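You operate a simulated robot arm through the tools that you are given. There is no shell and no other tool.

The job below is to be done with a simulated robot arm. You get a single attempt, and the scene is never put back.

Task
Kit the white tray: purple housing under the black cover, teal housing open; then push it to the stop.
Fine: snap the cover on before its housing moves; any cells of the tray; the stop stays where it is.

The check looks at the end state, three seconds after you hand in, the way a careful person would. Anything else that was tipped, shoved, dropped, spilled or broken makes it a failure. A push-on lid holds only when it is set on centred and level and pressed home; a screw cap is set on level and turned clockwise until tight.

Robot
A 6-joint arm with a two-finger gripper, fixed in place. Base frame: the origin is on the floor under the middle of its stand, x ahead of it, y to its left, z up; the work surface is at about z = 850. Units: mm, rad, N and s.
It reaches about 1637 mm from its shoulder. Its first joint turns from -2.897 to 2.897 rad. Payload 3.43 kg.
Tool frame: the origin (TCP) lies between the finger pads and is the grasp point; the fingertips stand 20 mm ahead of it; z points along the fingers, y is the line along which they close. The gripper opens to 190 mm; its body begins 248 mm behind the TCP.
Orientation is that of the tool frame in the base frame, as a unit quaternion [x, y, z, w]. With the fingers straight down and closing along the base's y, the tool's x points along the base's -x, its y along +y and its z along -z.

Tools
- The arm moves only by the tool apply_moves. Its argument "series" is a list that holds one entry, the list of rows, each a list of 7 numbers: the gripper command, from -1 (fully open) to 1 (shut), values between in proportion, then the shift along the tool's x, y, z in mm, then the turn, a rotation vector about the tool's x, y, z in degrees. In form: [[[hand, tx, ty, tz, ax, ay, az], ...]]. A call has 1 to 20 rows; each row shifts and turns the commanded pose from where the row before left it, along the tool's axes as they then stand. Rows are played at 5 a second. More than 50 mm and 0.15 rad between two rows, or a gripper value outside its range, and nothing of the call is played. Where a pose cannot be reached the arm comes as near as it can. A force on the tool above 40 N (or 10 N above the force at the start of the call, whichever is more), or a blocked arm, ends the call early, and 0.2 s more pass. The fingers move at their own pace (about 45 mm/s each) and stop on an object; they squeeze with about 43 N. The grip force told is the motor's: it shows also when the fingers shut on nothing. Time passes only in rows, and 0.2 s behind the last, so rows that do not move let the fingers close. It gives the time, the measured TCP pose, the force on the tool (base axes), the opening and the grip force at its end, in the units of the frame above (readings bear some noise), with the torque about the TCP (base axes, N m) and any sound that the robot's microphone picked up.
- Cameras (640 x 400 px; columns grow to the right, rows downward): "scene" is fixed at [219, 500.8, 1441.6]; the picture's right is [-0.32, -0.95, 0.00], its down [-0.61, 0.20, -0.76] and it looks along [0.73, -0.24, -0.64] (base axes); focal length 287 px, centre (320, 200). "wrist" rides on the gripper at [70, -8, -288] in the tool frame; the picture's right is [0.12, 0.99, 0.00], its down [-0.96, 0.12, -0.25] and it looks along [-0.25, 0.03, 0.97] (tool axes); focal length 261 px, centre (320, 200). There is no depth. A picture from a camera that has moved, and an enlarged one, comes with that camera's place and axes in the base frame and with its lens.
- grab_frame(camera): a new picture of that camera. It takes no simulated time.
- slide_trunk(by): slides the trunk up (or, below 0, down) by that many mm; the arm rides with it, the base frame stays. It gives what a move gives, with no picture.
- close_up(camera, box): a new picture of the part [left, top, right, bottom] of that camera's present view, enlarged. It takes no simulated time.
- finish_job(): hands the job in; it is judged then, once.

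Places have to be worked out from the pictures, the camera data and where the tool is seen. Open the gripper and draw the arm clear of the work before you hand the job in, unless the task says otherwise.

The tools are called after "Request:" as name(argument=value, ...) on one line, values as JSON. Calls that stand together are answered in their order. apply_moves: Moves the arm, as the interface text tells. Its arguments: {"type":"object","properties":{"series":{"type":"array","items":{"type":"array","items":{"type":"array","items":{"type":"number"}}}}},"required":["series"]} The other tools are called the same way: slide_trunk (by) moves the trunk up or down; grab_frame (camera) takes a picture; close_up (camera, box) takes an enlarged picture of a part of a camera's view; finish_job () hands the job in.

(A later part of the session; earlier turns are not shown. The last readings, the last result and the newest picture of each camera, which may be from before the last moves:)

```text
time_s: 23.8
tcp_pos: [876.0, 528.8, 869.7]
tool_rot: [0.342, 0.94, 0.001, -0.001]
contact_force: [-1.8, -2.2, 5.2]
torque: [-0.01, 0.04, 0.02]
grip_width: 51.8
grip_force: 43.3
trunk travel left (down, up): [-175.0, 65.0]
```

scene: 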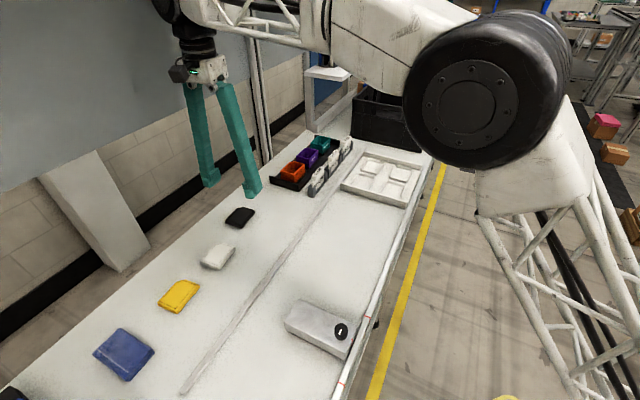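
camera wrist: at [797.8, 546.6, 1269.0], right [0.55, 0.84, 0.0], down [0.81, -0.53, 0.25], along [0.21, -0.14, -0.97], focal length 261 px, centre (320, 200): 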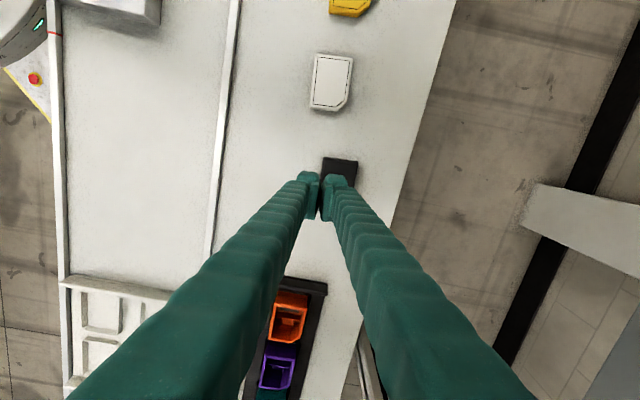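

Request:
apply_moves(series=[[[1, 0, 0, -1, 0, 0, 0], [1, 0, 0, -1, 0, 0, 0], [1, 0, 0, 0, 0, 0, 0]]])

Request:
close_up(camera="scene", box=[210, 180, 280, 235])

```text
time_s: 24.6
tcp_pos: [875.8, 528.4, 872.8]
tool_rot: [0.343, 0.939, 0.0, 0.0]
contact_force: [-0.3, 0.1, -0.2]
torque: [-0.02, -0.02, -0.02]
grip_width: 51.5
grip_force: 43.0
trunk travel left (down, up): [-175.0, 65.0]
```

```text
7.27 times, centred on (245, 208) of scene
camera zoom: at [219.0, 500.8, 1441.6], right [-0.32, -0.95, 0.0], down [-0.61, 0.2, -0.76], along [0.73, -0.24, -0.64], focal length 2086 px, centre (866, 146)
```

zoom: 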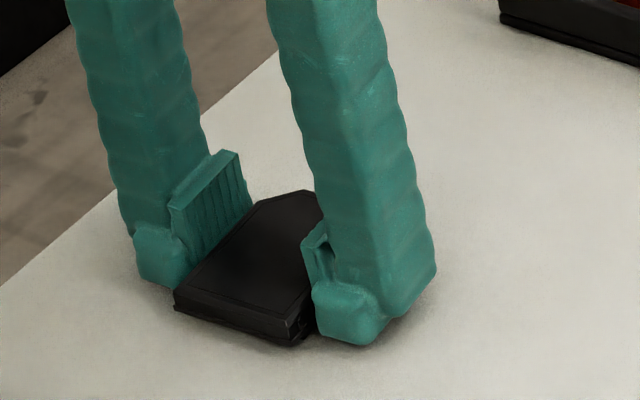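

The cover seems to rise with the fingers and the width holds. Lifting further slowly.

Request:
apply_moves(series=[[[1, 0, 0, -2, 0, 0, 0], [1, 0, 0, -3, 0, 0, 0], [1, 0, 0, -5, 0, 0, 0], [1, 0, 0, -5, 0, 0, 0], [1, 0, 0, 0, 0, 0, 0]]])

Request:
close_up(camera="scene", box=[210, 175, 280, 230])

Request:
close_up(camera="wrist", box=[240, 140, 400, 240])

```text
time_s: 25.8
tcp_pos: [874.6, 528.5, 887.8]
tool_rot: [0.342, 0.94, 0.0, 0.0]
contact_force: [-0.6, -0.6, -0.4]
torque: [-0.01, 0.02, -0.03]
grip_width: 51.9
grip_force: 42.6
trunk travel left (down, up): [-175.0, 65.0]
```

```text
7.27 times, centred on (245, 202) of scene
camera zoom: at [219.0, 500.8, 1441.6], right [-0.32, -0.95, 0.0], down [-0.61, 0.2, -0.76], along [0.73, -0.24, -0.64], focal length 2086 px, centre (866, 182)
```

zoom: 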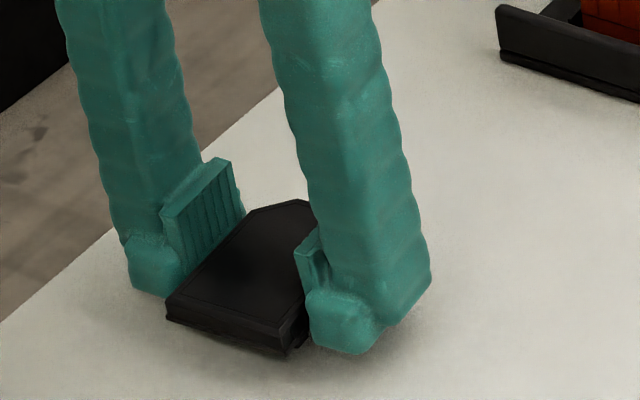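

```text
4.00 times, centred on (320, 190) of wrist
camera zoom: at [816.4, 567.2, 1174.7], right [0.55, 0.84, 0.0], down [0.81, -0.53, 0.25], along [0.21, -0.14, -0.97], focal length 1043 px, centre (320, 240)
```

zoom: 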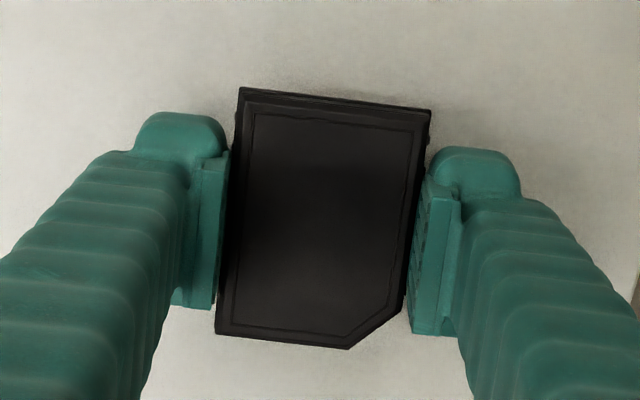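

The cover is firmly held, square and level. I'll raise, turn +5° back to the table axes, and carry it over the purple housing (u≈-601, w≈958).

Request:
apply_moves(series=[[[1, 0, 0, -15, 0, 0, 0], [1, 0, 0, -25, 0, 0, 0], [1, 0, 0, -30, 0, 0, 0], [1, 0, 0, -30, 0, 0, 0], [1, 0, 0, 0, 0, 0, 2.5], [1, 0, 0, 0, 0, 0, 2.5], [1, -25, -3.4, 0, 0, 0, 0], [1, -35.6, -3.4, 0, 0, 0, 0], [1, -35.6, -3.4, 0, 0, 0, 0], [1, -35.6, -3.4, 0, 0, 0, 0], [1, -35.6, -3.4, 0, 0, 0, 0], [1, -35.6, -3.4, 0, 0, 0, 0], [1, -35.6, -3.4, 0, 0, 0, 0], [1, -35.6, -3.4, 0, 0, 0, 0], [1, -35.6, -3.4, 0, 0, 0, 0], [1, -30, -3.4, 0, 0, 0, 0], [1, -16, 0, 0, 0, 0, 0], [1, 0, 0, 0, 0, 0, 0], [1, 0, 0, 0, 0, 0, 0]]])

Request:
grab_frame(camera="wrist")

Request:
grab_frame(camera="scene")

```text
time_s: 29.8
tcp_pos: [1097.7, 251.1, 985.4]
tool_rot: [0.383, 0.924, 0.0, 0.0]
contact_force: [0.1, 0.0, -0.8]
torque: [-0.01, -0.05, 0.01]
grip_width: 52.2
grip_force: 42.9
out of reach, approached as far as the arm can: row 17
trunk travel left (down, up): [-175.0, 65.0]
```

```text
taken
camera wrist: at [1042.0, 295.2, 1271.6], right [0.62, 0.79, 0.0], down [0.76, -0.6, 0.25], along [0.2, -0.15, -0.97], focal length 261 px, centre (320, 200)
```

wrist: 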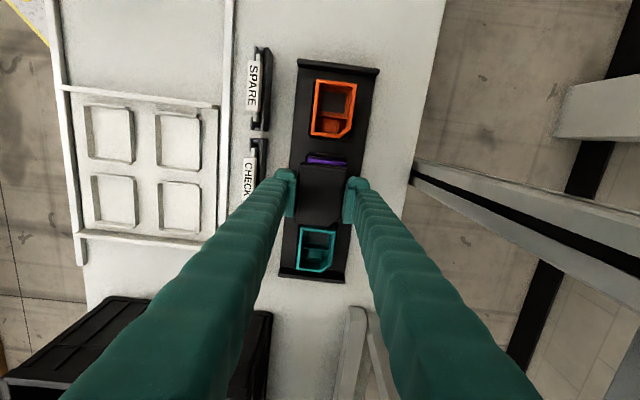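

```text
taken
```

scene: 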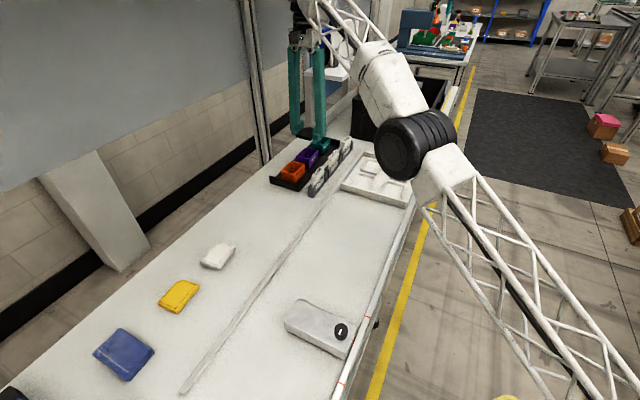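

The arm is at the edge of its reach here (about 5 mm short). The shoulder sits lower than the wrist, so raising the trunk will gain reach; the tool just rises straight up.

Request:
slide_trunk(by=65)

Request:
close_up(camera="wrist", box=[240, 140, 400, 280])

```text
time_s: 30.8
tcp_pos: [1097.7, 251.7, 1049.1]
tool_rot: [0.383, 0.924, 0.0, 0.0]
contact_force: [-0.2, -0.6, -0.9]
torque: [0.02, 0.01, 0.01]
grip_width: 52.1
grip_force: 42.7
trunk travel left (down, up): [-240.0, 0.0]
```

```text
2.86 times, centred on (320, 210) of wrist
camera zoom: at [1042.3, 295.4, 1336.0], right [0.62, 0.79, 0.0], down [0.76, -0.6, 0.25], along [0.19, -0.15, -0.97], focal length 745 px, centre (320, 171)
```

zoom: 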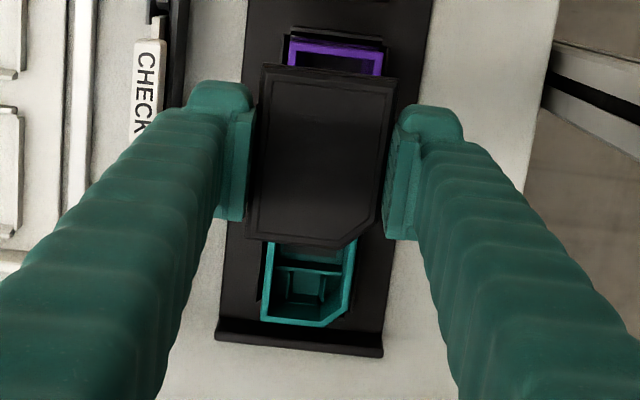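

Now the purple rim's near edge and the cover are both visible; I'll enlarge these to measure the relative offset.

Request:
close_up(camera="wrist", box=[295, 145, 355, 185])

Request:
close_up(camera="wrist", box=[280, 150, 360, 230])

Request:
close_up(camera="wrist", box=[285, 215, 345, 270])

```text
10.00 times, centred on (325, 165) of wrist
camera zoom: at [1042.3, 295.4, 1336.0], right [0.62, 0.79, 0.0], down [0.76, -0.6, 0.25], along [0.19, -0.15, -0.97], focal length 2606 px, centre (270, 550)
```

zoom: 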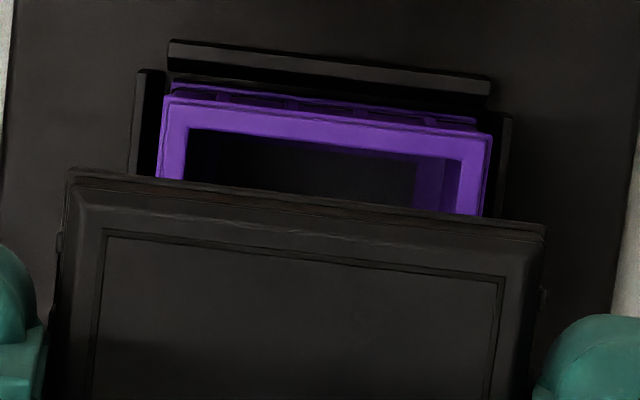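

```text
5.00 times, centred on (320, 190) of wrist
camera zoom: at [1042.3, 295.4, 1336.0], right [0.62, 0.79, 0.0], down [0.76, -0.6, 0.25], along [0.19, -0.15, -0.97], focal length 1303 px, centre (320, 250)
```

zoom: 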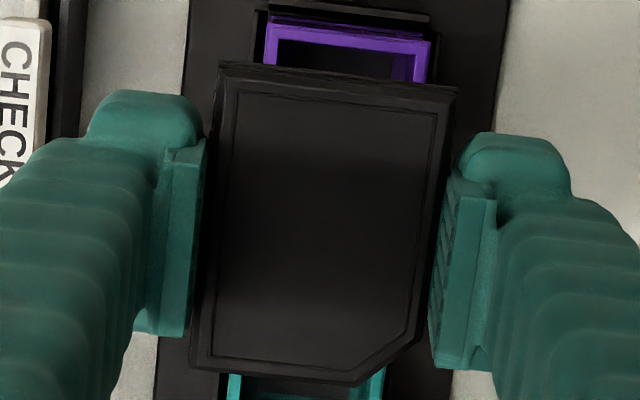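

```text
7.27 times, centred on (315, 242) of wrist
camera zoom: at [1042.3, 295.4, 1336.0], right [0.62, 0.79, 0.0], down [0.76, -0.6, 0.25], along [0.19, -0.15, -0.97], focal length 1896 px, centre (356, -109)
```

zoom: 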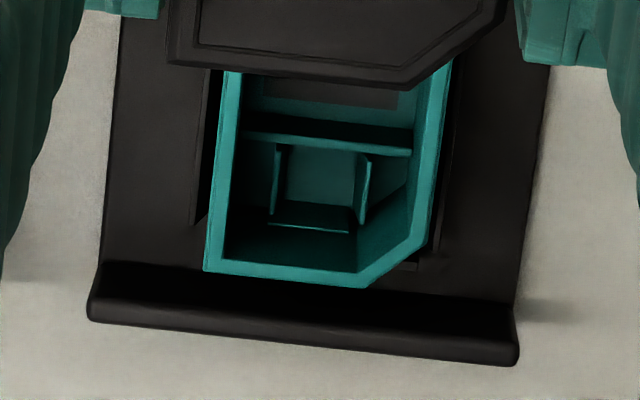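

Measured in the tool frame: housing centre (-0.75, +5.85), cover centre (-0.4, +0.4). I'll descend to about 23 mm above the rim, then shift y by +5.4 and recheck.

Request:
apply_moves(series=[[[1, 0, 0, 20, 0, 0, 0], [1, 0, 0, 30, 0, 0, 0], [1, 0, 0, 30, 0, 0, 0], [1, 0, 0, 22, 0, 0, 0], [1, -0.35, 5.45, 0, 0, 0, 0], [1, 0, 0, 0, 0, 0, 0], [1, 0, 0, 0, 0, 0, 0]]])

Request:
close_up(camera="wrist", box=[285, 140, 355, 185])

Request:
close_up(camera="wrist", box=[280, 150, 360, 240])

Request:
close_up(camera="scene", box=[275, 120, 345, 190])

```text
time_s: 32.4
tcp_pos: [1100.2, 255.7, 948.2]
tool_rot: [0.383, 0.924, 0.0, 0.001]
contact_force: [0.0, -0.5, -0.2]
torque: [-0.02, -0.01, -0.01]
grip_width: 52.2
grip_force: 43.2
trunk travel left (down, up): [-240.0, 0.0]
```

```text
8.89 times, centred on (320, 162) of wrist
camera zoom: at [1046.2, 299.0, 1235.2], right [0.62, 0.79, 0.0], down [0.76, -0.6, 0.25], along [0.19, -0.15, -0.97], focal length 2317 px, centre (320, 533)
```

zoom: 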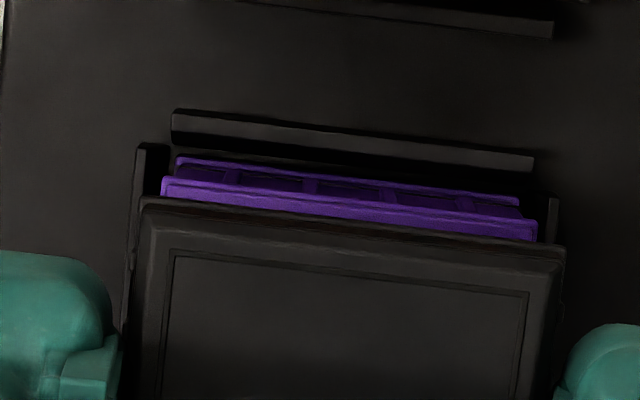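

```text
4.44 times, centred on (320, 195) of wrist
camera zoom: at [1046.2, 299.0, 1235.2], right [0.62, 0.79, 0.0], down [0.76, -0.6, 0.25], along [0.19, -0.15, -0.97], focal length 1158 px, centre (320, 222)
```

zoom: 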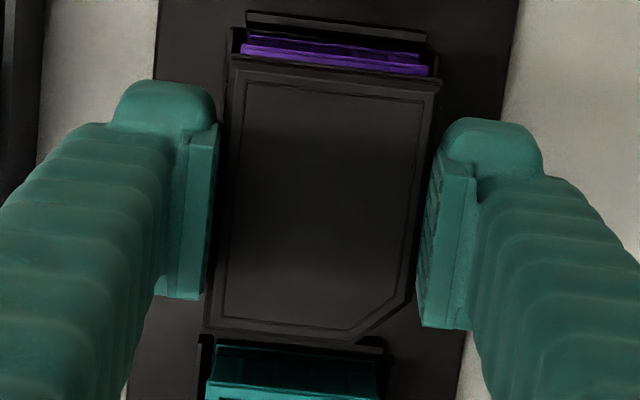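

```text
5.71 times, centred on (310, 155) of scene
camera zoom: at [219.0, 500.8, 1441.6], right [-0.32, -0.95, 0.0], down [-0.61, 0.2, -0.76], along [0.73, -0.24, -0.64], focal length 1639 px, centre (377, 457)
```

zoom: 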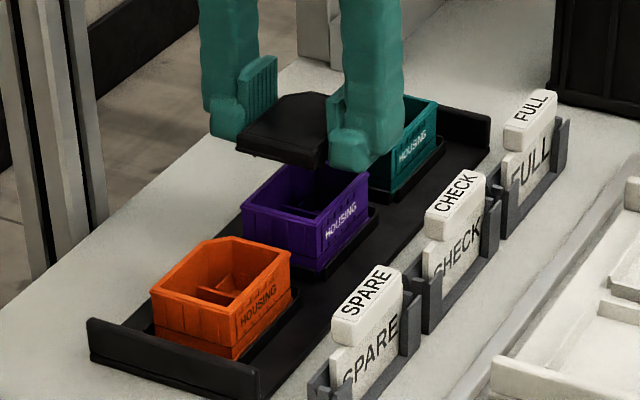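

Cover and rim are aligned to within about 0.3 mm and 0.3°. Lowering to just above the rim.

Request:
apply_moves(series=[[[1, 0, 0.2, 8, 0, 0, 0], [1, 0, 0, 7, 0, 0, 0], [1, 0, 0, 5, 0, 0, 0], [1, 0, 0, 0, 0, 0, 0]]])

Request:
close_up(camera="wrist", box=[285, 140, 355, 185])

Request:
close_up(camera="scene", box=[280, 130, 340, 180])

```text
time_s: 33.4
tcp_pos: [1100.4, 256.0, 927.2]
tool_rot: [0.383, 0.924, 0.0, 0.0]
contact_force: [-0.1, -1.0, -0.9]
torque: [-0.01, -0.01, 0.0]
grip_width: 52.0
grip_force: 43.4
trunk travel left (down, up): [-240.0, 0.0]
```

```text
8.89 times, centred on (320, 162) of wrist
camera zoom: at [1045.8, 299.6, 1215.3], right [0.62, 0.79, 0.0], down [0.76, -0.6, 0.25], along [0.19, -0.15, -0.97], focal length 2317 px, centre (320, 533)
```

zoom: 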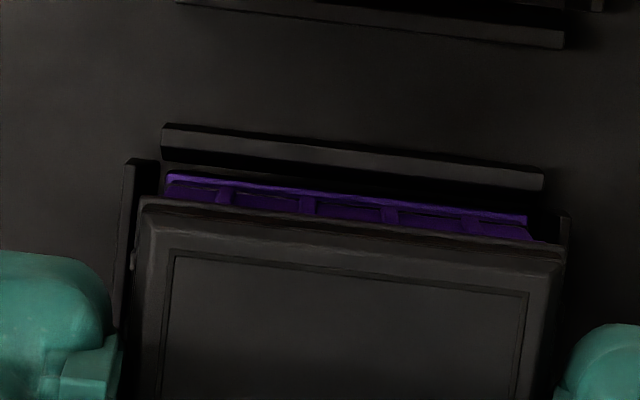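

```text
8.00 times, centred on (310, 155) of scene
camera zoom: at [219.0, 500.8, 1441.6], right [-0.32, -0.95, 0.0], down [-0.61, 0.2, -0.76], along [0.73, -0.24, -0.64], focal length 2294 px, centre (400, 560)
```

zoom: 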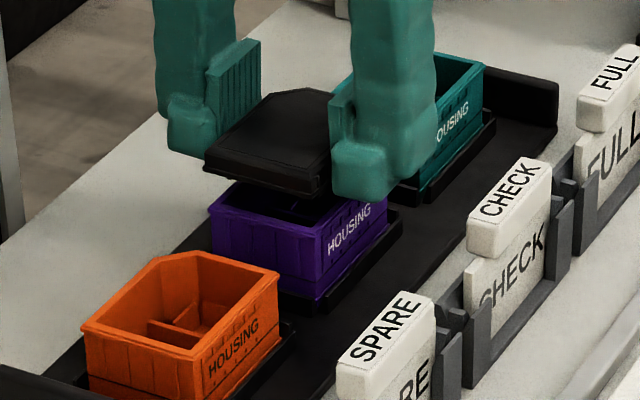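

Scene view suggests the rim is still ~18–20 mm below the flange, so rim z≈895. I'll lower 10 mm more and recheck alignment from both cameras.

Request:
apply_moves(series=[[[1, 0, 0, 4, 0, 0, 0], [1, 0, 0, 3, 0, 0, 0], [1, 0, 0, 3, 0, 0, 0], [1, 0, 0, 0, 0, 0, 0]]])

Request:
close_up(camera="scene", box=[290, 135, 335, 175])

Request:
close_up(camera="wrist", box=[285, 140, 355, 185])

Request:
close_up(camera="wrist", box=[280, 190, 360, 250])

```text
time_s: 34.4
tcp_pos: [1101.5, 254.9, 917.6]
tool_rot: [0.383, 0.924, 0.0, 0.0]
contact_force: [-0.2, -0.5, -0.2]
torque: [-0.01, 0.01, -0.05]
grip_width: 52.3
grip_force: 43.1
trunk travel left (down, up): [-240.0, 0.0]
```

```text
10.00 times, centred on (312, 155) of scene
camera zoom: at [219.0, 500.8, 1441.6], right [-0.32, -0.95, 0.0], down [-0.61, 0.2, -0.76], along [0.73, -0.24, -0.64], focal length 2868 px, centre (395, 650)
```

zoom: 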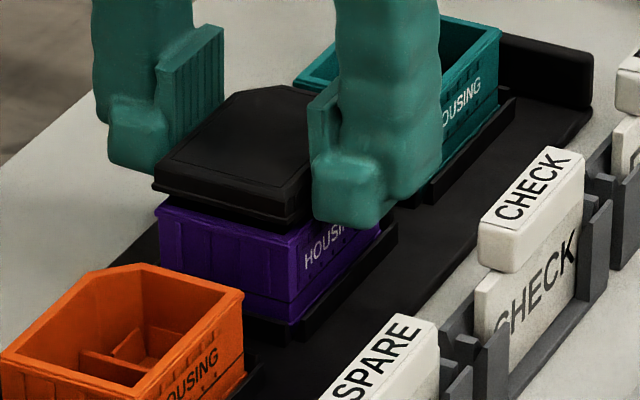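

```text
8.89 times, centred on (320, 162) of wrist
camera zoom: at [1045.9, 298.9, 1204.5], right [0.62, 0.79, 0.0], down [0.76, -0.6, 0.25], along [0.2, -0.15, -0.97], focal length 2317 px, centre (320, 533)
```

zoom: 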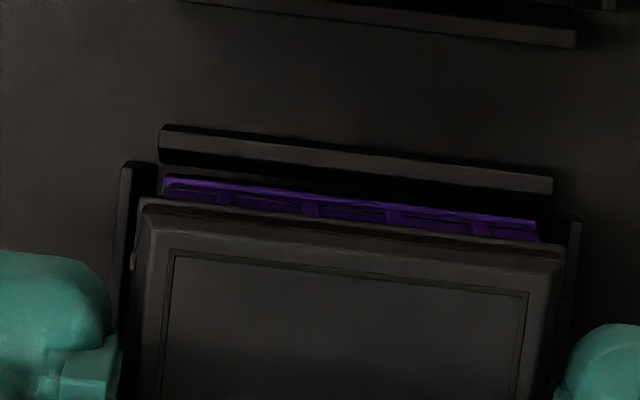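

```text
6.67 times, centred on (320, 220) of wrist
camera zoom: at [1045.9, 298.9, 1204.5], right [0.62, 0.79, 0.0], down [0.76, -0.6, 0.25], along [0.2, -0.15, -0.97], focal length 1738 px, centre (320, 67)
```

zoom: 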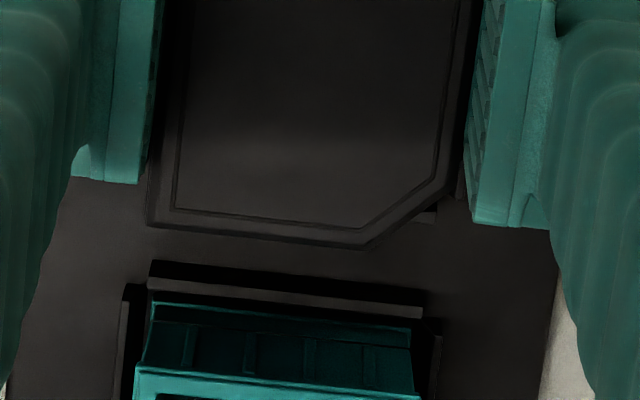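

The flange is now about 5 mm above the rim. I'll take sharper zooms on the seam.

Request:
close_up(camera="scene", box=[303, 150, 333, 172])

Request:
close_up(camera="scene", box=[298, 140, 322, 160])

```text
16.00 times, centred on (318, 161) of scene
camera zoom: at [219.0, 500.8, 1441.6], right [-0.32, -0.95, 0.0], down [-0.61, 0.2, -0.76], along [0.73, -0.24, -0.64], focal length 4588 px, centre (352, 824)
```

zoom: 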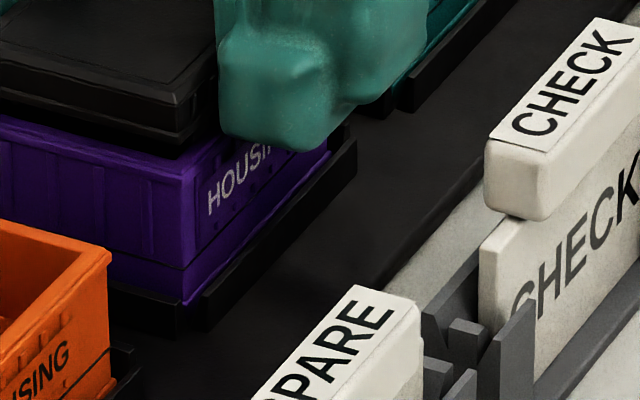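

```text
16.00 times, centred on (310, 150) of scene
camera zoom: at [219.0, 500.8, 1441.6], right [-0.32, -0.95, 0.0], down [-0.61, 0.2, -0.76], along [0.73, -0.24, -0.64], focal length 4588 px, centre (480, 1000)
```

zoom: 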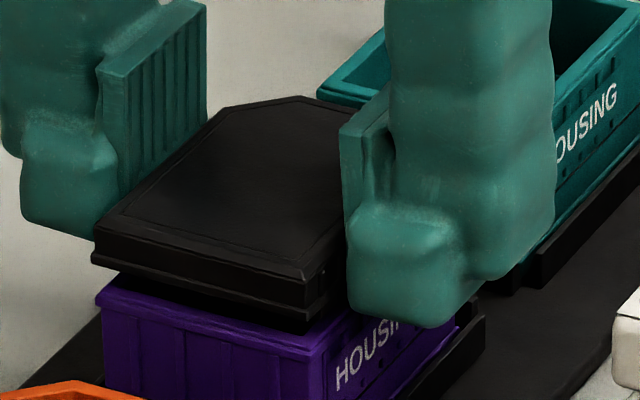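

Re-solving with rim z≈895 indicates the cover is about 1.2 mm too far toward +u. I'll correct by -1.2 mm and lower 5 mm, then recheck the seam.

Request:
apply_moves(series=[[[1, -1.2, 0.1, 0, 0, 0, 0], [1, 0, 0, 2.5, 0, 0, 0], [1, 0, 0, 2.5, 0, 0, 0], [1, 0, 0, 0, 0, 0, 0]]])

Request:
close_up(camera="scene", box=[298, 142, 322, 162])

Request:
close_up(camera="wrist", box=[285, 140, 355, 185])

```text
time_s: 35.4
tcp_pos: [1102.4, 253.7, 912.8]
tool_rot: [0.383, 0.924, -0.001, 0.0]
contact_force: [-0.1, -0.5, 7.1]
torque: [0.02, 0.08, -0.01]
grip_width: 52.0
grip_force: 43.0
trunk travel left (down, up): [-240.0, 0.0]
```

```text
16.00 times, centred on (310, 152) of scene
camera zoom: at [219.0, 500.8, 1441.6], right [-0.32, -0.95, 0.0], down [-0.61, 0.2, -0.76], along [0.73, -0.24, -0.64], focal length 4588 px, centre (480, 968)
```

zoom: 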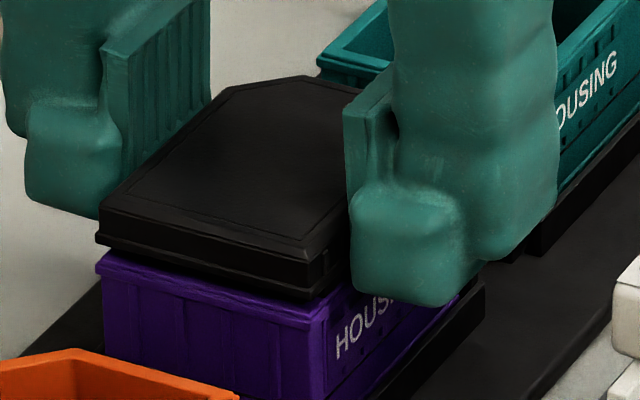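

```text
8.89 times, centred on (320, 162) of wrist
camera zoom: at [1047.0, 297.8, 1200.6], right [0.62, 0.79, 0.0], down [0.76, -0.6, 0.25], along [0.2, -0.15, -0.97], focal length 2317 px, centre (320, 533)
```

zoom: 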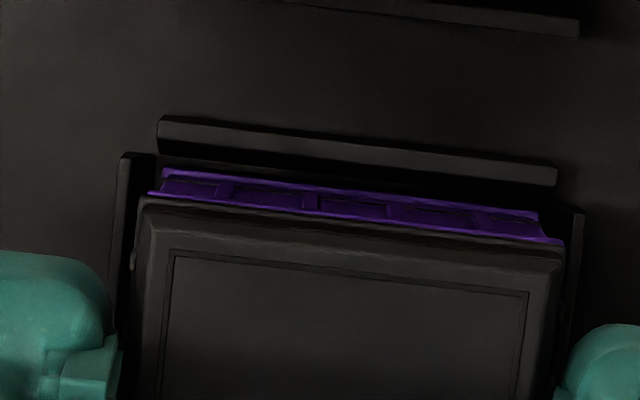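

There's light contact (7 N) at TCP z≈912.8. Before pressing I'll check the corner alignment with higher zoom.

Request:
close_up(camera="scene", box=[301, 152, 315, 162])

Request:
close_up(camera="wrist", box=[298, 155, 348, 172])

```text
16.00 times, centred on (308, 157) of scene
camera zoom: at [219.0, 500.8, 1441.6], right [-0.32, -0.95, 0.0], down [-0.61, 0.2, -0.76], along [0.73, -0.24, -0.64], focal length 4588 px, centre (512, 888)
```

zoom: 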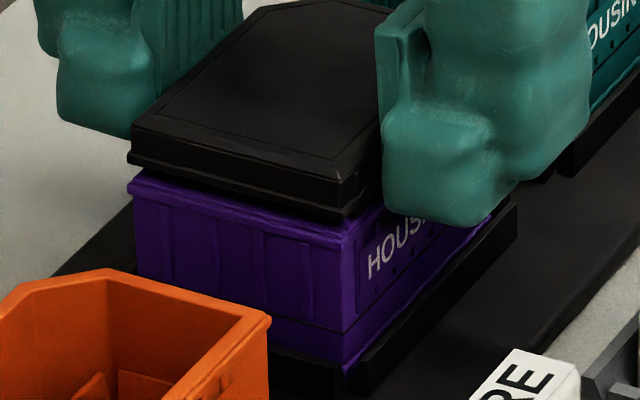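

```text
12.80 times, centred on (323, 164) of wrist
camera zoom: at [1047.0, 297.8, 1200.6], right [0.62, 0.79, 0.0], down [0.76, -0.6, 0.25], along [0.2, -0.15, -0.97], focal length 3336 px, centre (282, 667)
```

zoom: 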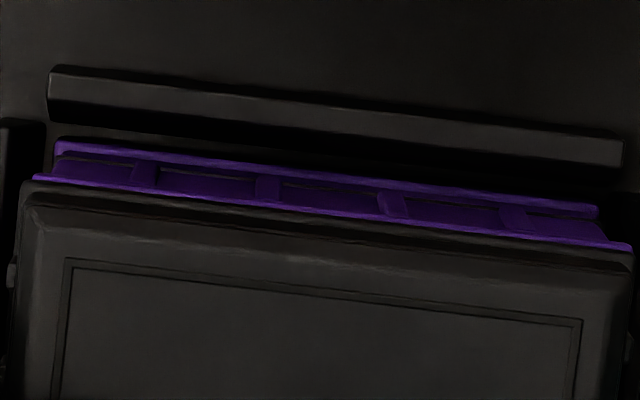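

The rim's edge is ~0.6 mm ahead of the flange at the +u side and ~0.4 mm in y; I'll back up 2 mm, trim by (+0.5, +0.3), and come down again.

Request:
apply_moves(series=[[[1, 0, 0, -2, 0, 0, 0], [1, 0.5, 0.3, 0, 0, 0, 0], [1, 0, 0, 2, 0, 0, 0], [1, 0, 0, 0.5, 0, 0, 0], [1, 0, 0, 0, 0, 0, 0]]])

Request:
close_up(camera="scene", box=[301, 148, 321, 162])

Request:
close_up(camera="wrist", box=[298, 155, 348, 172])

```text
time_s: 36.6
tcp_pos: [1100.8, 255.5, 911.6]
tool_rot: [0.382, 0.924, 0.001, -0.001]
contact_force: [0.1, 0.0, -0.1]
torque: [0.01, -0.13, 0.0]
grip_width: 52.2
grip_force: 42.6
trunk travel left (down, up): [-240.0, 0.0]
```

```text
16.00 times, centred on (311, 155) of scene
camera zoom: at [219.0, 500.8, 1441.6], right [-0.32, -0.95, 0.0], down [-0.61, 0.2, -0.76], along [0.73, -0.24, -0.64], focal length 4588 px, centre (464, 920)
```

zoom: 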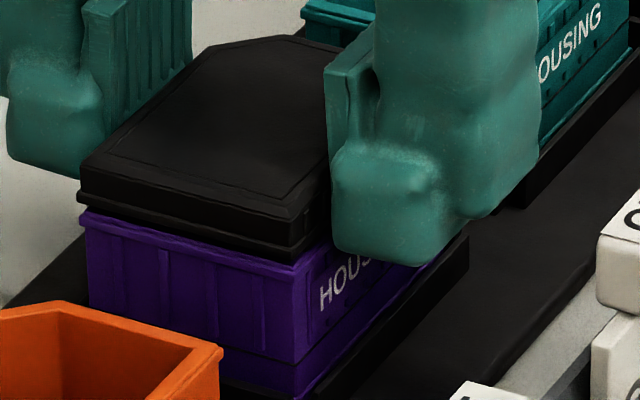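

```text
12.80 times, centred on (323, 164) of wrist
camera zoom: at [1046.9, 298.6, 1199.0], right [0.62, 0.79, 0.0], down [0.76, -0.6, 0.25], along [0.19, -0.15, -0.97], focal length 3336 px, centre (282, 667)
```

zoom: 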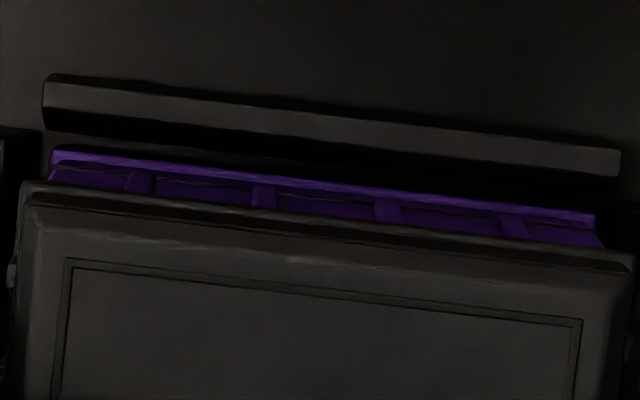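

No contact force now and slightly lower than before, so the tabs are entering. Continuing down in small steps while watching force and sound.

Request:
apply_moves(series=[[[1, 0, 0, 1, 0, 0, 0], [1, 0, 0, 1, 0, 0, 0], [1, 0, 0, 0, 0, 0, 0]]])

```text
time_s: 37.4
tcp_pos: [1102.4, 255.8, 909.1]
tool_rot: [0.383, 0.924, 0.0, 0.001]
contact_force: [-1.6, -1.0, -0.2]
torque: [-0.04, -0.03, 0.0]
grip_width: 51.9
grip_force: 43.3
trunk travel left (down, up): [-240.0, 0.0]
```

Request:
apply_moves(series=[[[1, 0, 0, 1, 0, 0, 0], [1, 0, 0, 1, 0, 0, 0], [1, 0, 0, 0, 0, 0, 0]]])

Request:
close_up(camera="scene", box=[301, 148, 321, 162])

Request:
close_up(camera="wrist", box=[285, 145, 355, 235])

```text
time_s: 38.2
tcp_pos: [1102.7, 255.9, 909.1]
tool_rot: [0.382, 0.924, 0.0, 0.001]
contact_force: [5.8, 0.1, 12.4]
torque: [-0.01, -0.07, -0.01]
grip_width: 52.0
grip_force: 43.0
trunk travel left (down, up): [-240.0, 0.0]
```

```text
16.00 times, centred on (311, 155) of scene
camera zoom: at [219.0, 500.8, 1441.6], right [-0.32, -0.95, 0.0], down [-0.61, 0.2, -0.76], along [0.73, -0.24, -0.64], focal length 4588 px, centre (464, 920)
```

zoom: 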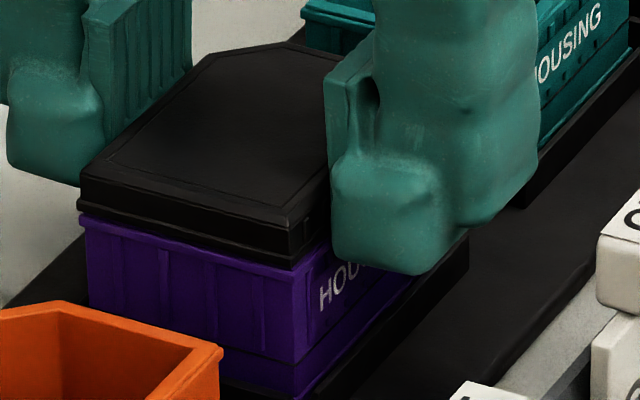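

```text
4.44 times, centred on (320, 190) of wrist
camera zoom: at [1046.6, 298.6, 1196.7], right [0.62, 0.79, 0.0], down [0.76, -0.6, 0.25], along [0.2, -0.15, -0.97], focal length 1158 px, centre (320, 244)
```

zoom: 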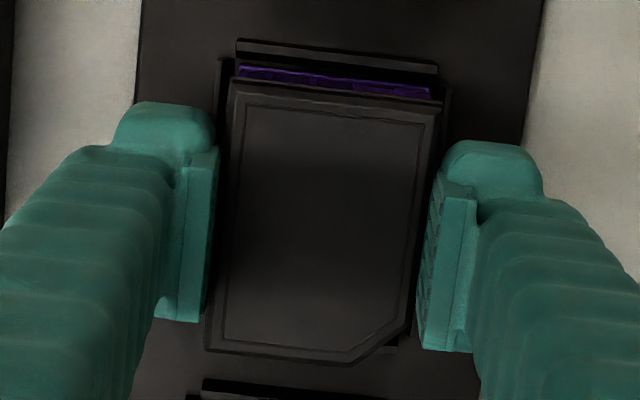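

The flange is at the rim now with 12 N. I'll press on in small steps.

Request:
apply_moves(series=[[[1, 0, 0, 0.8, 0, 0, 0], [1, 0, 0, 0.8, 0, 0, 0], [1, 0, 0, 0, 0, 0, 0]]])

```text
time_s: 39.0
tcp_pos: [1101.4, 256.2, 909.6]
tool_rot: [0.383, 0.924, 0.002, 0.001]
contact_force: [9.8, 1.0, 31.6]
torque: [0.03, -0.1, -0.03]
grip_width: 52.0
grip_force: 42.6
trunk travel left (down, up): [-240.0, 0.0]
```

31.6 N with no snap yet. Push a little more.

Request:
apply_moves(series=[[[1, 0, 0, 0.6, 0, 0, 0], [1, 0, 0, 0.5, 0, 0, 0], [1, 0, 0, 0, 0, 0, 0]]])

Request:
close_up(camera="scene", box=[301, 148, 321, 162])

Request:
close_up(camera="wrist", box=[285, 145, 355, 235])

```text
time_s: 39.8
tcp_pos: [1101.4, 255.3, 908.4]
tool_rot: [0.383, 0.924, 0.002, 0.003]
contact_force: [-0.3, 0.7, 12.9]
torque: [0.03, 0.39, 0.06]
grip_width: 52.1
grip_force: 43.1
trunk travel left (down, up): [-240.0, 0.0]
stopped in row 3: the force on the tool passed its limit at 45 N (the readings are from after the stop); the commanded pose is now the measured one
```

```text
16.00 times, centred on (311, 155) of scene
camera zoom: at [219.0, 500.8, 1441.6], right [-0.32, -0.95, 0.0], down [-0.61, 0.2, -0.76], along [0.73, -0.24, -0.64], focal length 4588 px, centre (464, 920)
```

zoom: 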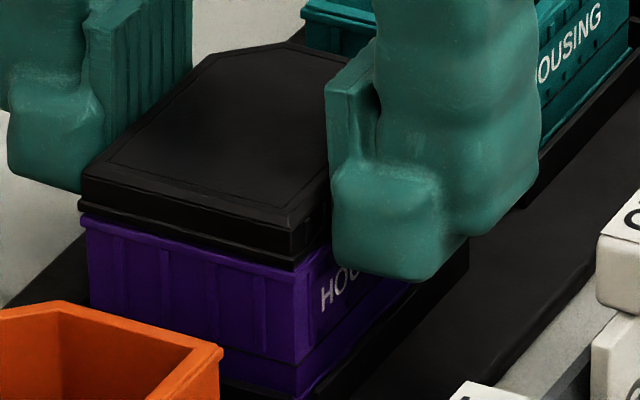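

```text
4.44 times, centred on (320, 190) of wrist
camera zoom: at [1045.1, 298.3, 1195.1], right [0.62, 0.79, 0.0], down [0.76, -0.6, 0.25], along [0.2, -0.15, -0.97], focal length 1158 px, centre (320, 244)
```

zoom: 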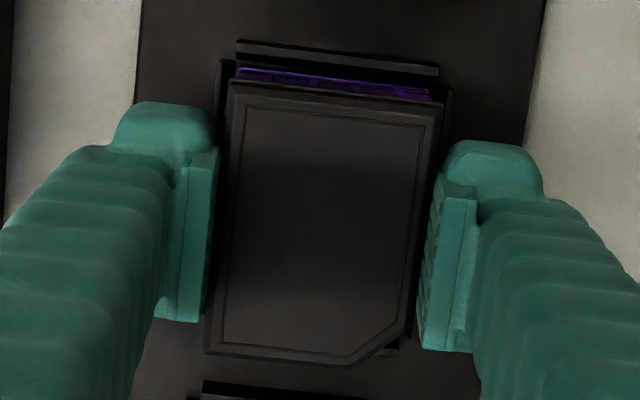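

The force limit tripped at 45 N with no click heard; the fingers hold the cover from its sides. I'll release it here and look, then press from above with closed fingertips.

Request:
apply_moves(series=[[[0.4, 0, 0, 0, 0, 0, 0], [0.21, 0, 0, 0, 0, 0, 0], [0.21, 0, 0, 0, 0, 0, 0], [0.21, 0, 0, 0, 0, 0, 0]]])

Request:
close_up(camera="scene", box=[301, 148, 321, 162])

Request:
close_up(camera="wrist", box=[285, 145, 355, 235])

```text
time_s: 40.8
tcp_pos: [1101.2, 254.9, 906.2]
tool_rot: [0.383, 0.924, 0.001, 0.001]
contact_force: [0.8, -0.3, 0.8]
torque: [-0.04, 0.04, -0.01]
grip_width: 75.0
grip_force: 0.0
trunk travel left (down, up): [-240.0, 0.0]
```

```text
16.00 times, centred on (311, 155) of scene
camera zoom: at [219.0, 500.8, 1441.6], right [-0.32, -0.95, 0.0], down [-0.61, 0.2, -0.76], along [0.73, -0.24, -0.64], focal length 4588 px, centre (464, 920)
```

zoom: 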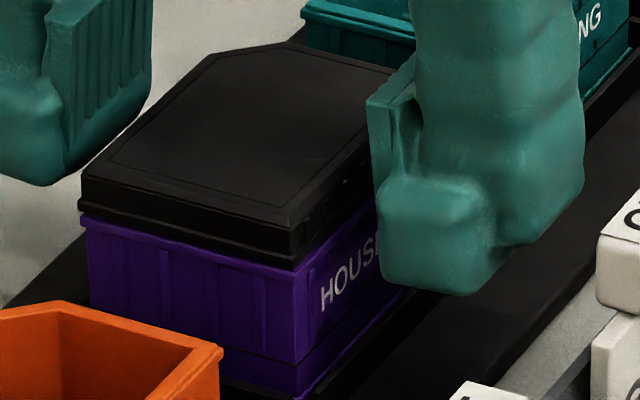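

```text
4.44 times, centred on (320, 190) of wrist
camera zoom: at [1046.3, 298.2, 1193.5], right [0.62, 0.79, 0.0], down [0.76, -0.6, 0.25], along [0.2, -0.15, -0.97], focal length 1158 px, centre (320, 244)
```

zoom: 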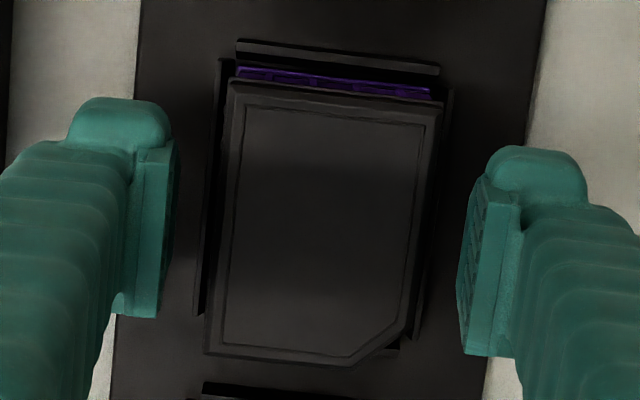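

The cover stays on, level and centred. I'll raise straight up, then inspect the seam before pressing from above.

Request:
apply_moves(series=[[[0.21, 0, 0, -10, 0, 0, 0], [0.21, 0, 0, -20, 0, 0, 0], [0.21, 0, 0, -25, 0, 0, 0], [0.21, 0, 0, -10, 0, 0, 0], [1, 0, 0, 0, 0, 0, 0], [1, 0, 0, 0, 0, 0, 0], [1, 0, 0, 0, 0, 0, 0], [1, 0, 0, 0, 0, 0, 0], [1, 0, 0, 0, 0, 0, 0], [1, 0, 0, 0, 0, 0, 0]]])

Request:
close_up(camera="scene", box=[301, 148, 321, 162])

Request:
close_up(camera="wrist", box=[270, 145, 370, 235])

```text
time_s: 43.0
tcp_pos: [1101.1, 255.5, 970.6]
tool_rot: [0.383, 0.924, 0.001, 0.001]
contact_force: [0.5, -1.2, 0.7]
torque: [-0.01, -0.03, -0.03]
grip_width: 0.0
grip_force: 34.0
trunk travel left (down, up): [-240.0, 0.0]
```

```text
16.00 times, centred on (311, 155) of scene
camera zoom: at [219.0, 500.8, 1441.6], right [-0.32, -0.95, 0.0], down [-0.61, 0.2, -0.76], along [0.73, -0.24, -0.64], focal length 4588 px, centre (464, 920)
```

zoom: 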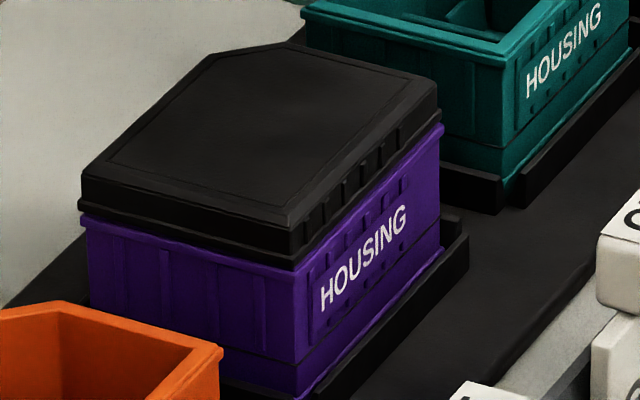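

```text
4.44 times, centred on (320, 190) of wrist
camera zoom: at [1046.6, 298.2, 1258.2], right [0.62, 0.79, 0.0], down [0.76, -0.6, 0.25], along [0.2, -0.15, -0.97], focal length 1158 px, centre (320, 244)
```

zoom: 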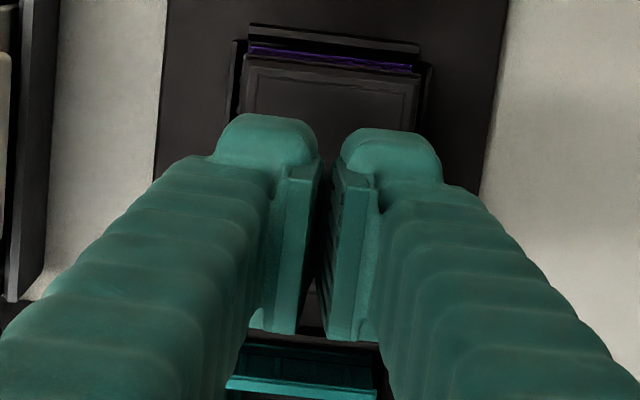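

The cover looks seated flush all along the seam. To make sure it is pressed home, I'll press down on its middle with the closed fingertips.

Request:
apply_moves(series=[[[1, 0, 0, 15, 0, 0, 0], [1, 0, 0, 13, 0, 0, 0], [1, 0, 0, 6, 0, 0, 0], [1, 0, 0, 2, 0, 0, 0], [1, 0, 0, 0, 0, 0, 0]]])

Request:
close_up(camera="scene", box=[296, 140, 326, 165])

```text
time_s: 44.1
tcp_pos: [1102.1, 255.0, 935.1]
tool_rot: [0.383, 0.924, 0.001, 0.001]
contact_force: [0.9, -0.5, -0.3]
torque: [0.01, -0.02, -0.02]
grip_width: 0.0
grip_force: 34.1
trunk travel left (down, up): [-240.0, 0.0]
```

```text
16.00 times, centred on (311, 152) of scene
camera zoom: at [219.0, 500.8, 1441.6], right [-0.32, -0.95, 0.0], down [-0.61, 0.2, -0.76], along [0.73, -0.24, -0.64], focal length 4588 px, centre (464, 960)
```

zoom: 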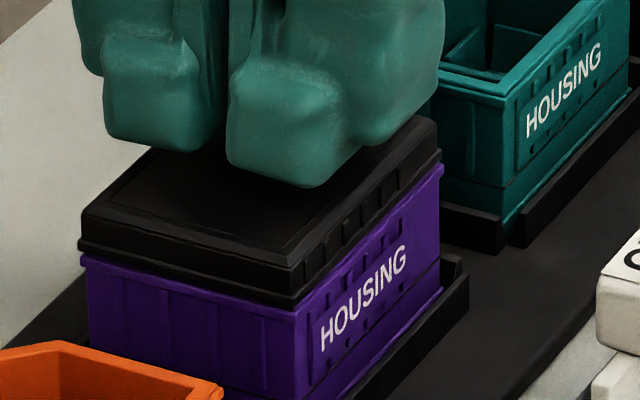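

Fingertips are centred a few mm above the cover. Pressing down in 1 mm steps.

Request:
apply_moves(series=[[[1, 0, 0, 2, 0, 0, 0], [1, 0, 0, 1.5, 0, 0, 0], [1, 0, 0, 1, 0, 0, 0], [1, 0, 0, 0, 0, 0, 0]]])

```text
time_s: 45.1
tcp_pos: [1102.5, 253.7, 931.3]
tool_rot: [0.383, 0.924, 0.001, 0.001]
contact_force: [1.3, -0.1, -0.4]
torque: [0.01, -0.02, -0.01]
grip_width: 0.1
grip_force: 34.6
trunk travel left (down, up): [-240.0, 0.0]
```

Request:
apply_moves(series=[[[1, 0, 0, 1, 0, 0, 0], [1, 0, 0, 1, 0, 0, 0], [1, 0, 0, 0, 0, 0, 0]]])

```text
time_s: 46.0
tcp_pos: [1100.4, 255.5, 927.7]
tool_rot: [0.383, 0.924, 0.0, 0.001]
contact_force: [-0.5, 0.9, -0.2]
torque: [0.04, 0.02, 0.03]
grip_width: 0.2
grip_force: 34.4
trunk travel left (down, up): [-240.0, 0.0]
```

Request:
apply_moves(series=[[[1, 0, 0, 1, 0, 0, 0], [1, 0, 0, 1, 0, 0, 0], [1, 0, 0, 0, 0, 0, 0]]])

```text
time_s: 46.8
tcp_pos: [1102.3, 255.9, 927.4]
tool_rot: [0.382, 0.924, 0.001, 0.001]
contact_force: [-0.4, 0.2, 5.0]
torque: [0.0, 0.0, 0.04]
grip_width: 6.0
grip_force: 34.1
trunk travel left (down, up): [-240.0, 0.0]
```

Contact made (5 N), though the fingers parted by 6 mm. I'll look, then keep pressing gradually.

Request:
close_up(camera="scene", box=[296, 140, 326, 165])

Request:
close_up(camera="wrist", box=[270, 145, 370, 235])

```text
16.00 times, centred on (311, 152) of scene
camera zoom: at [219.0, 500.8, 1441.6], right [-0.32, -0.95, 0.0], down [-0.61, 0.2, -0.76], along [0.73, -0.24, -0.64], focal length 4588 px, centre (464, 960)
```

zoom: 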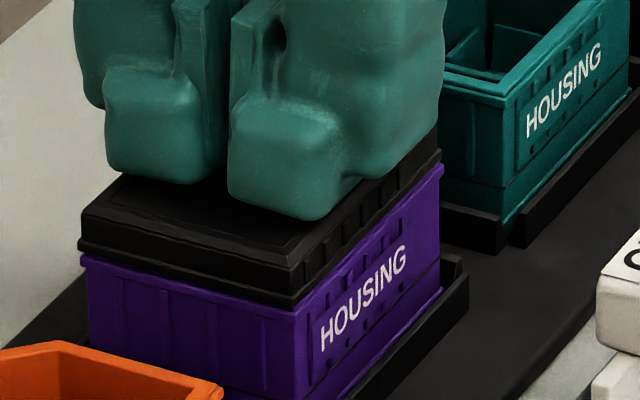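

```text
4.44 times, centred on (320, 190) of wrist
camera zoom: at [1045.8, 297.9, 1214.7], right [0.62, 0.79, 0.0], down [0.76, -0.6, 0.25], along [0.2, -0.15, -0.97], focal length 1158 px, centre (320, 244)
```

zoom: 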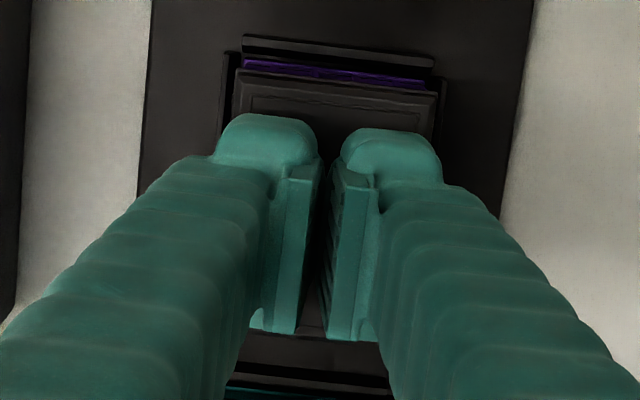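

Both tips rest on the cover's middle. Pressing up to about 35 N.

Request:
apply_moves(series=[[[1, 0, 0, 0.8, 0, 0, 0], [1, 0, 0, 0.7, 0, 0, 0], [1, 0, 0, 0, 0, 0, 0]]])

```text
time_s: 47.5
tcp_pos: [1101.8, 254.7, 928.3]
tool_rot: [0.383, 0.924, 0.001, 0.001]
contact_force: [-0.2, -2.1, 16.0]
torque: [-0.02, 0.04, 0.0]
grip_width: 6.0
grip_force: 34.5
trunk travel left (down, up): [-240.0, 0.0]
```

Request:
apply_moves(series=[[[1, 0, 0, 0.9, 0, 0, 0], [1, 0, 0, 0.9, 0, 0, 0], [1, 0, 0, 0, 0, 0, 0]]])

```text
time_s: 48.4
tcp_pos: [1101.8, 254.9, 926.2]
tool_rot: [0.382, 0.924, 0.002, 0.003]
contact_force: [5.6, -1.1, 33.2]
torque: [-0.03, -0.02, -0.01]
grip_width: 6.2
grip_force: 34.4
trunk travel left (down, up): [-240.0, 0.0]
```

33 N so far and still no click; a little more.

Request:
apply_moves(series=[[[1, 0, 0, 0.5, 0, 0, 0], [1, 0, 0, 0.4, 0, 0, 0], [1, 0, 0, 0, 0, 0, 0]]])

Request:
close_up(camera="scene", box=[301, 148, 321, 162])

```text
time_s: 48.9
tcp_pos: [1101.7, 255.0, 926.4]
tool_rot: [0.383, 0.924, 0.003, 0.004]
contact_force: [-2.2, -2.3, 16.7]
torque: [-0.06, 0.12, 0.0]
grip_width: 6.2
grip_force: 34.0
trunk travel left (down, up): [-240.0, 0.0]
stopped in row 2: the force on the tool passed its limit at 44 N (the readings are from after the stop); the commanded pose is now the measured one
```

```text
16.00 times, centred on (311, 155) of scene
camera zoom: at [219.0, 500.8, 1441.6], right [-0.32, -0.95, 0.0], down [-0.61, 0.2, -0.76], along [0.73, -0.24, -0.64], focal length 4588 px, centre (464, 920)
```

zoom: 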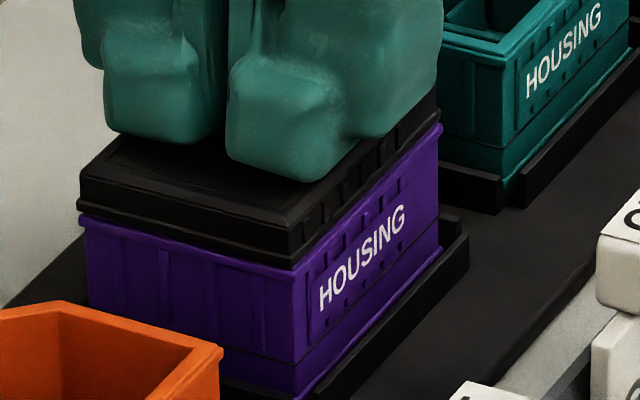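

The limit tripped at 44 N. I'll lift off and compare the seam closely.

Request:
apply_moves(series=[[[1, 0, 0, -10, 0, 0, 0], [1, 0, 0, -25, 0, 0, 0], [1, 0, 0, -25, 0, 0, 0], [1, 0, 0, 0, 0, 0, 0]]])

Request:
close_up(camera="scene", box=[301, 148, 321, 162])

Request:
close_up(camera="wrist", box=[295, 145, 350, 175])

```text
time_s: 49.9
tcp_pos: [1103.4, 256.3, 985.5]
tool_rot: [0.383, 0.924, 0.001, 0.003]
contact_force: [1.0, 0.9, 0.6]
torque: [0.05, 0.04, -0.01]
grip_width: 0.0
grip_force: 34.7
trunk travel left (down, up): [-240.0, 0.0]
```

```text
16.00 times, centred on (311, 155) of scene
camera zoom: at [219.0, 500.8, 1441.6], right [-0.32, -0.95, 0.0], down [-0.61, 0.2, -0.76], along [0.73, -0.24, -0.64], focal length 4588 px, centre (464, 920)
```

zoom: 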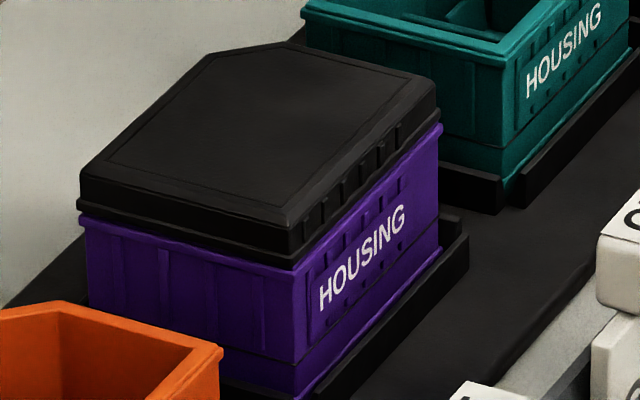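

```text
11.64 times, centred on (322, 160) of wrist
camera zoom: at [1046.9, 298.7, 1272.3], right [0.62, 0.79, 0.0], down [0.76, -0.6, 0.25], along [0.2, -0.15, -0.97], focal length 3033 px, centre (291, 666)
```

zoom: 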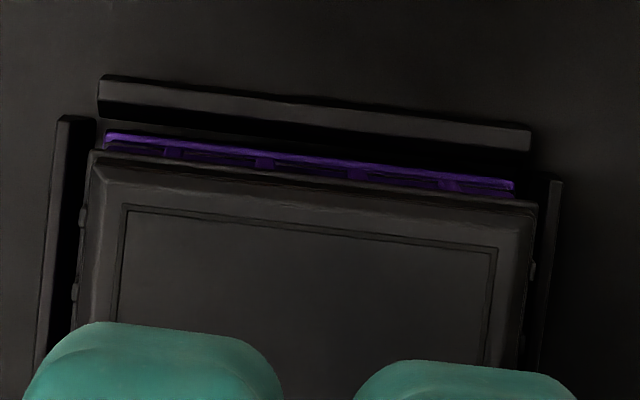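

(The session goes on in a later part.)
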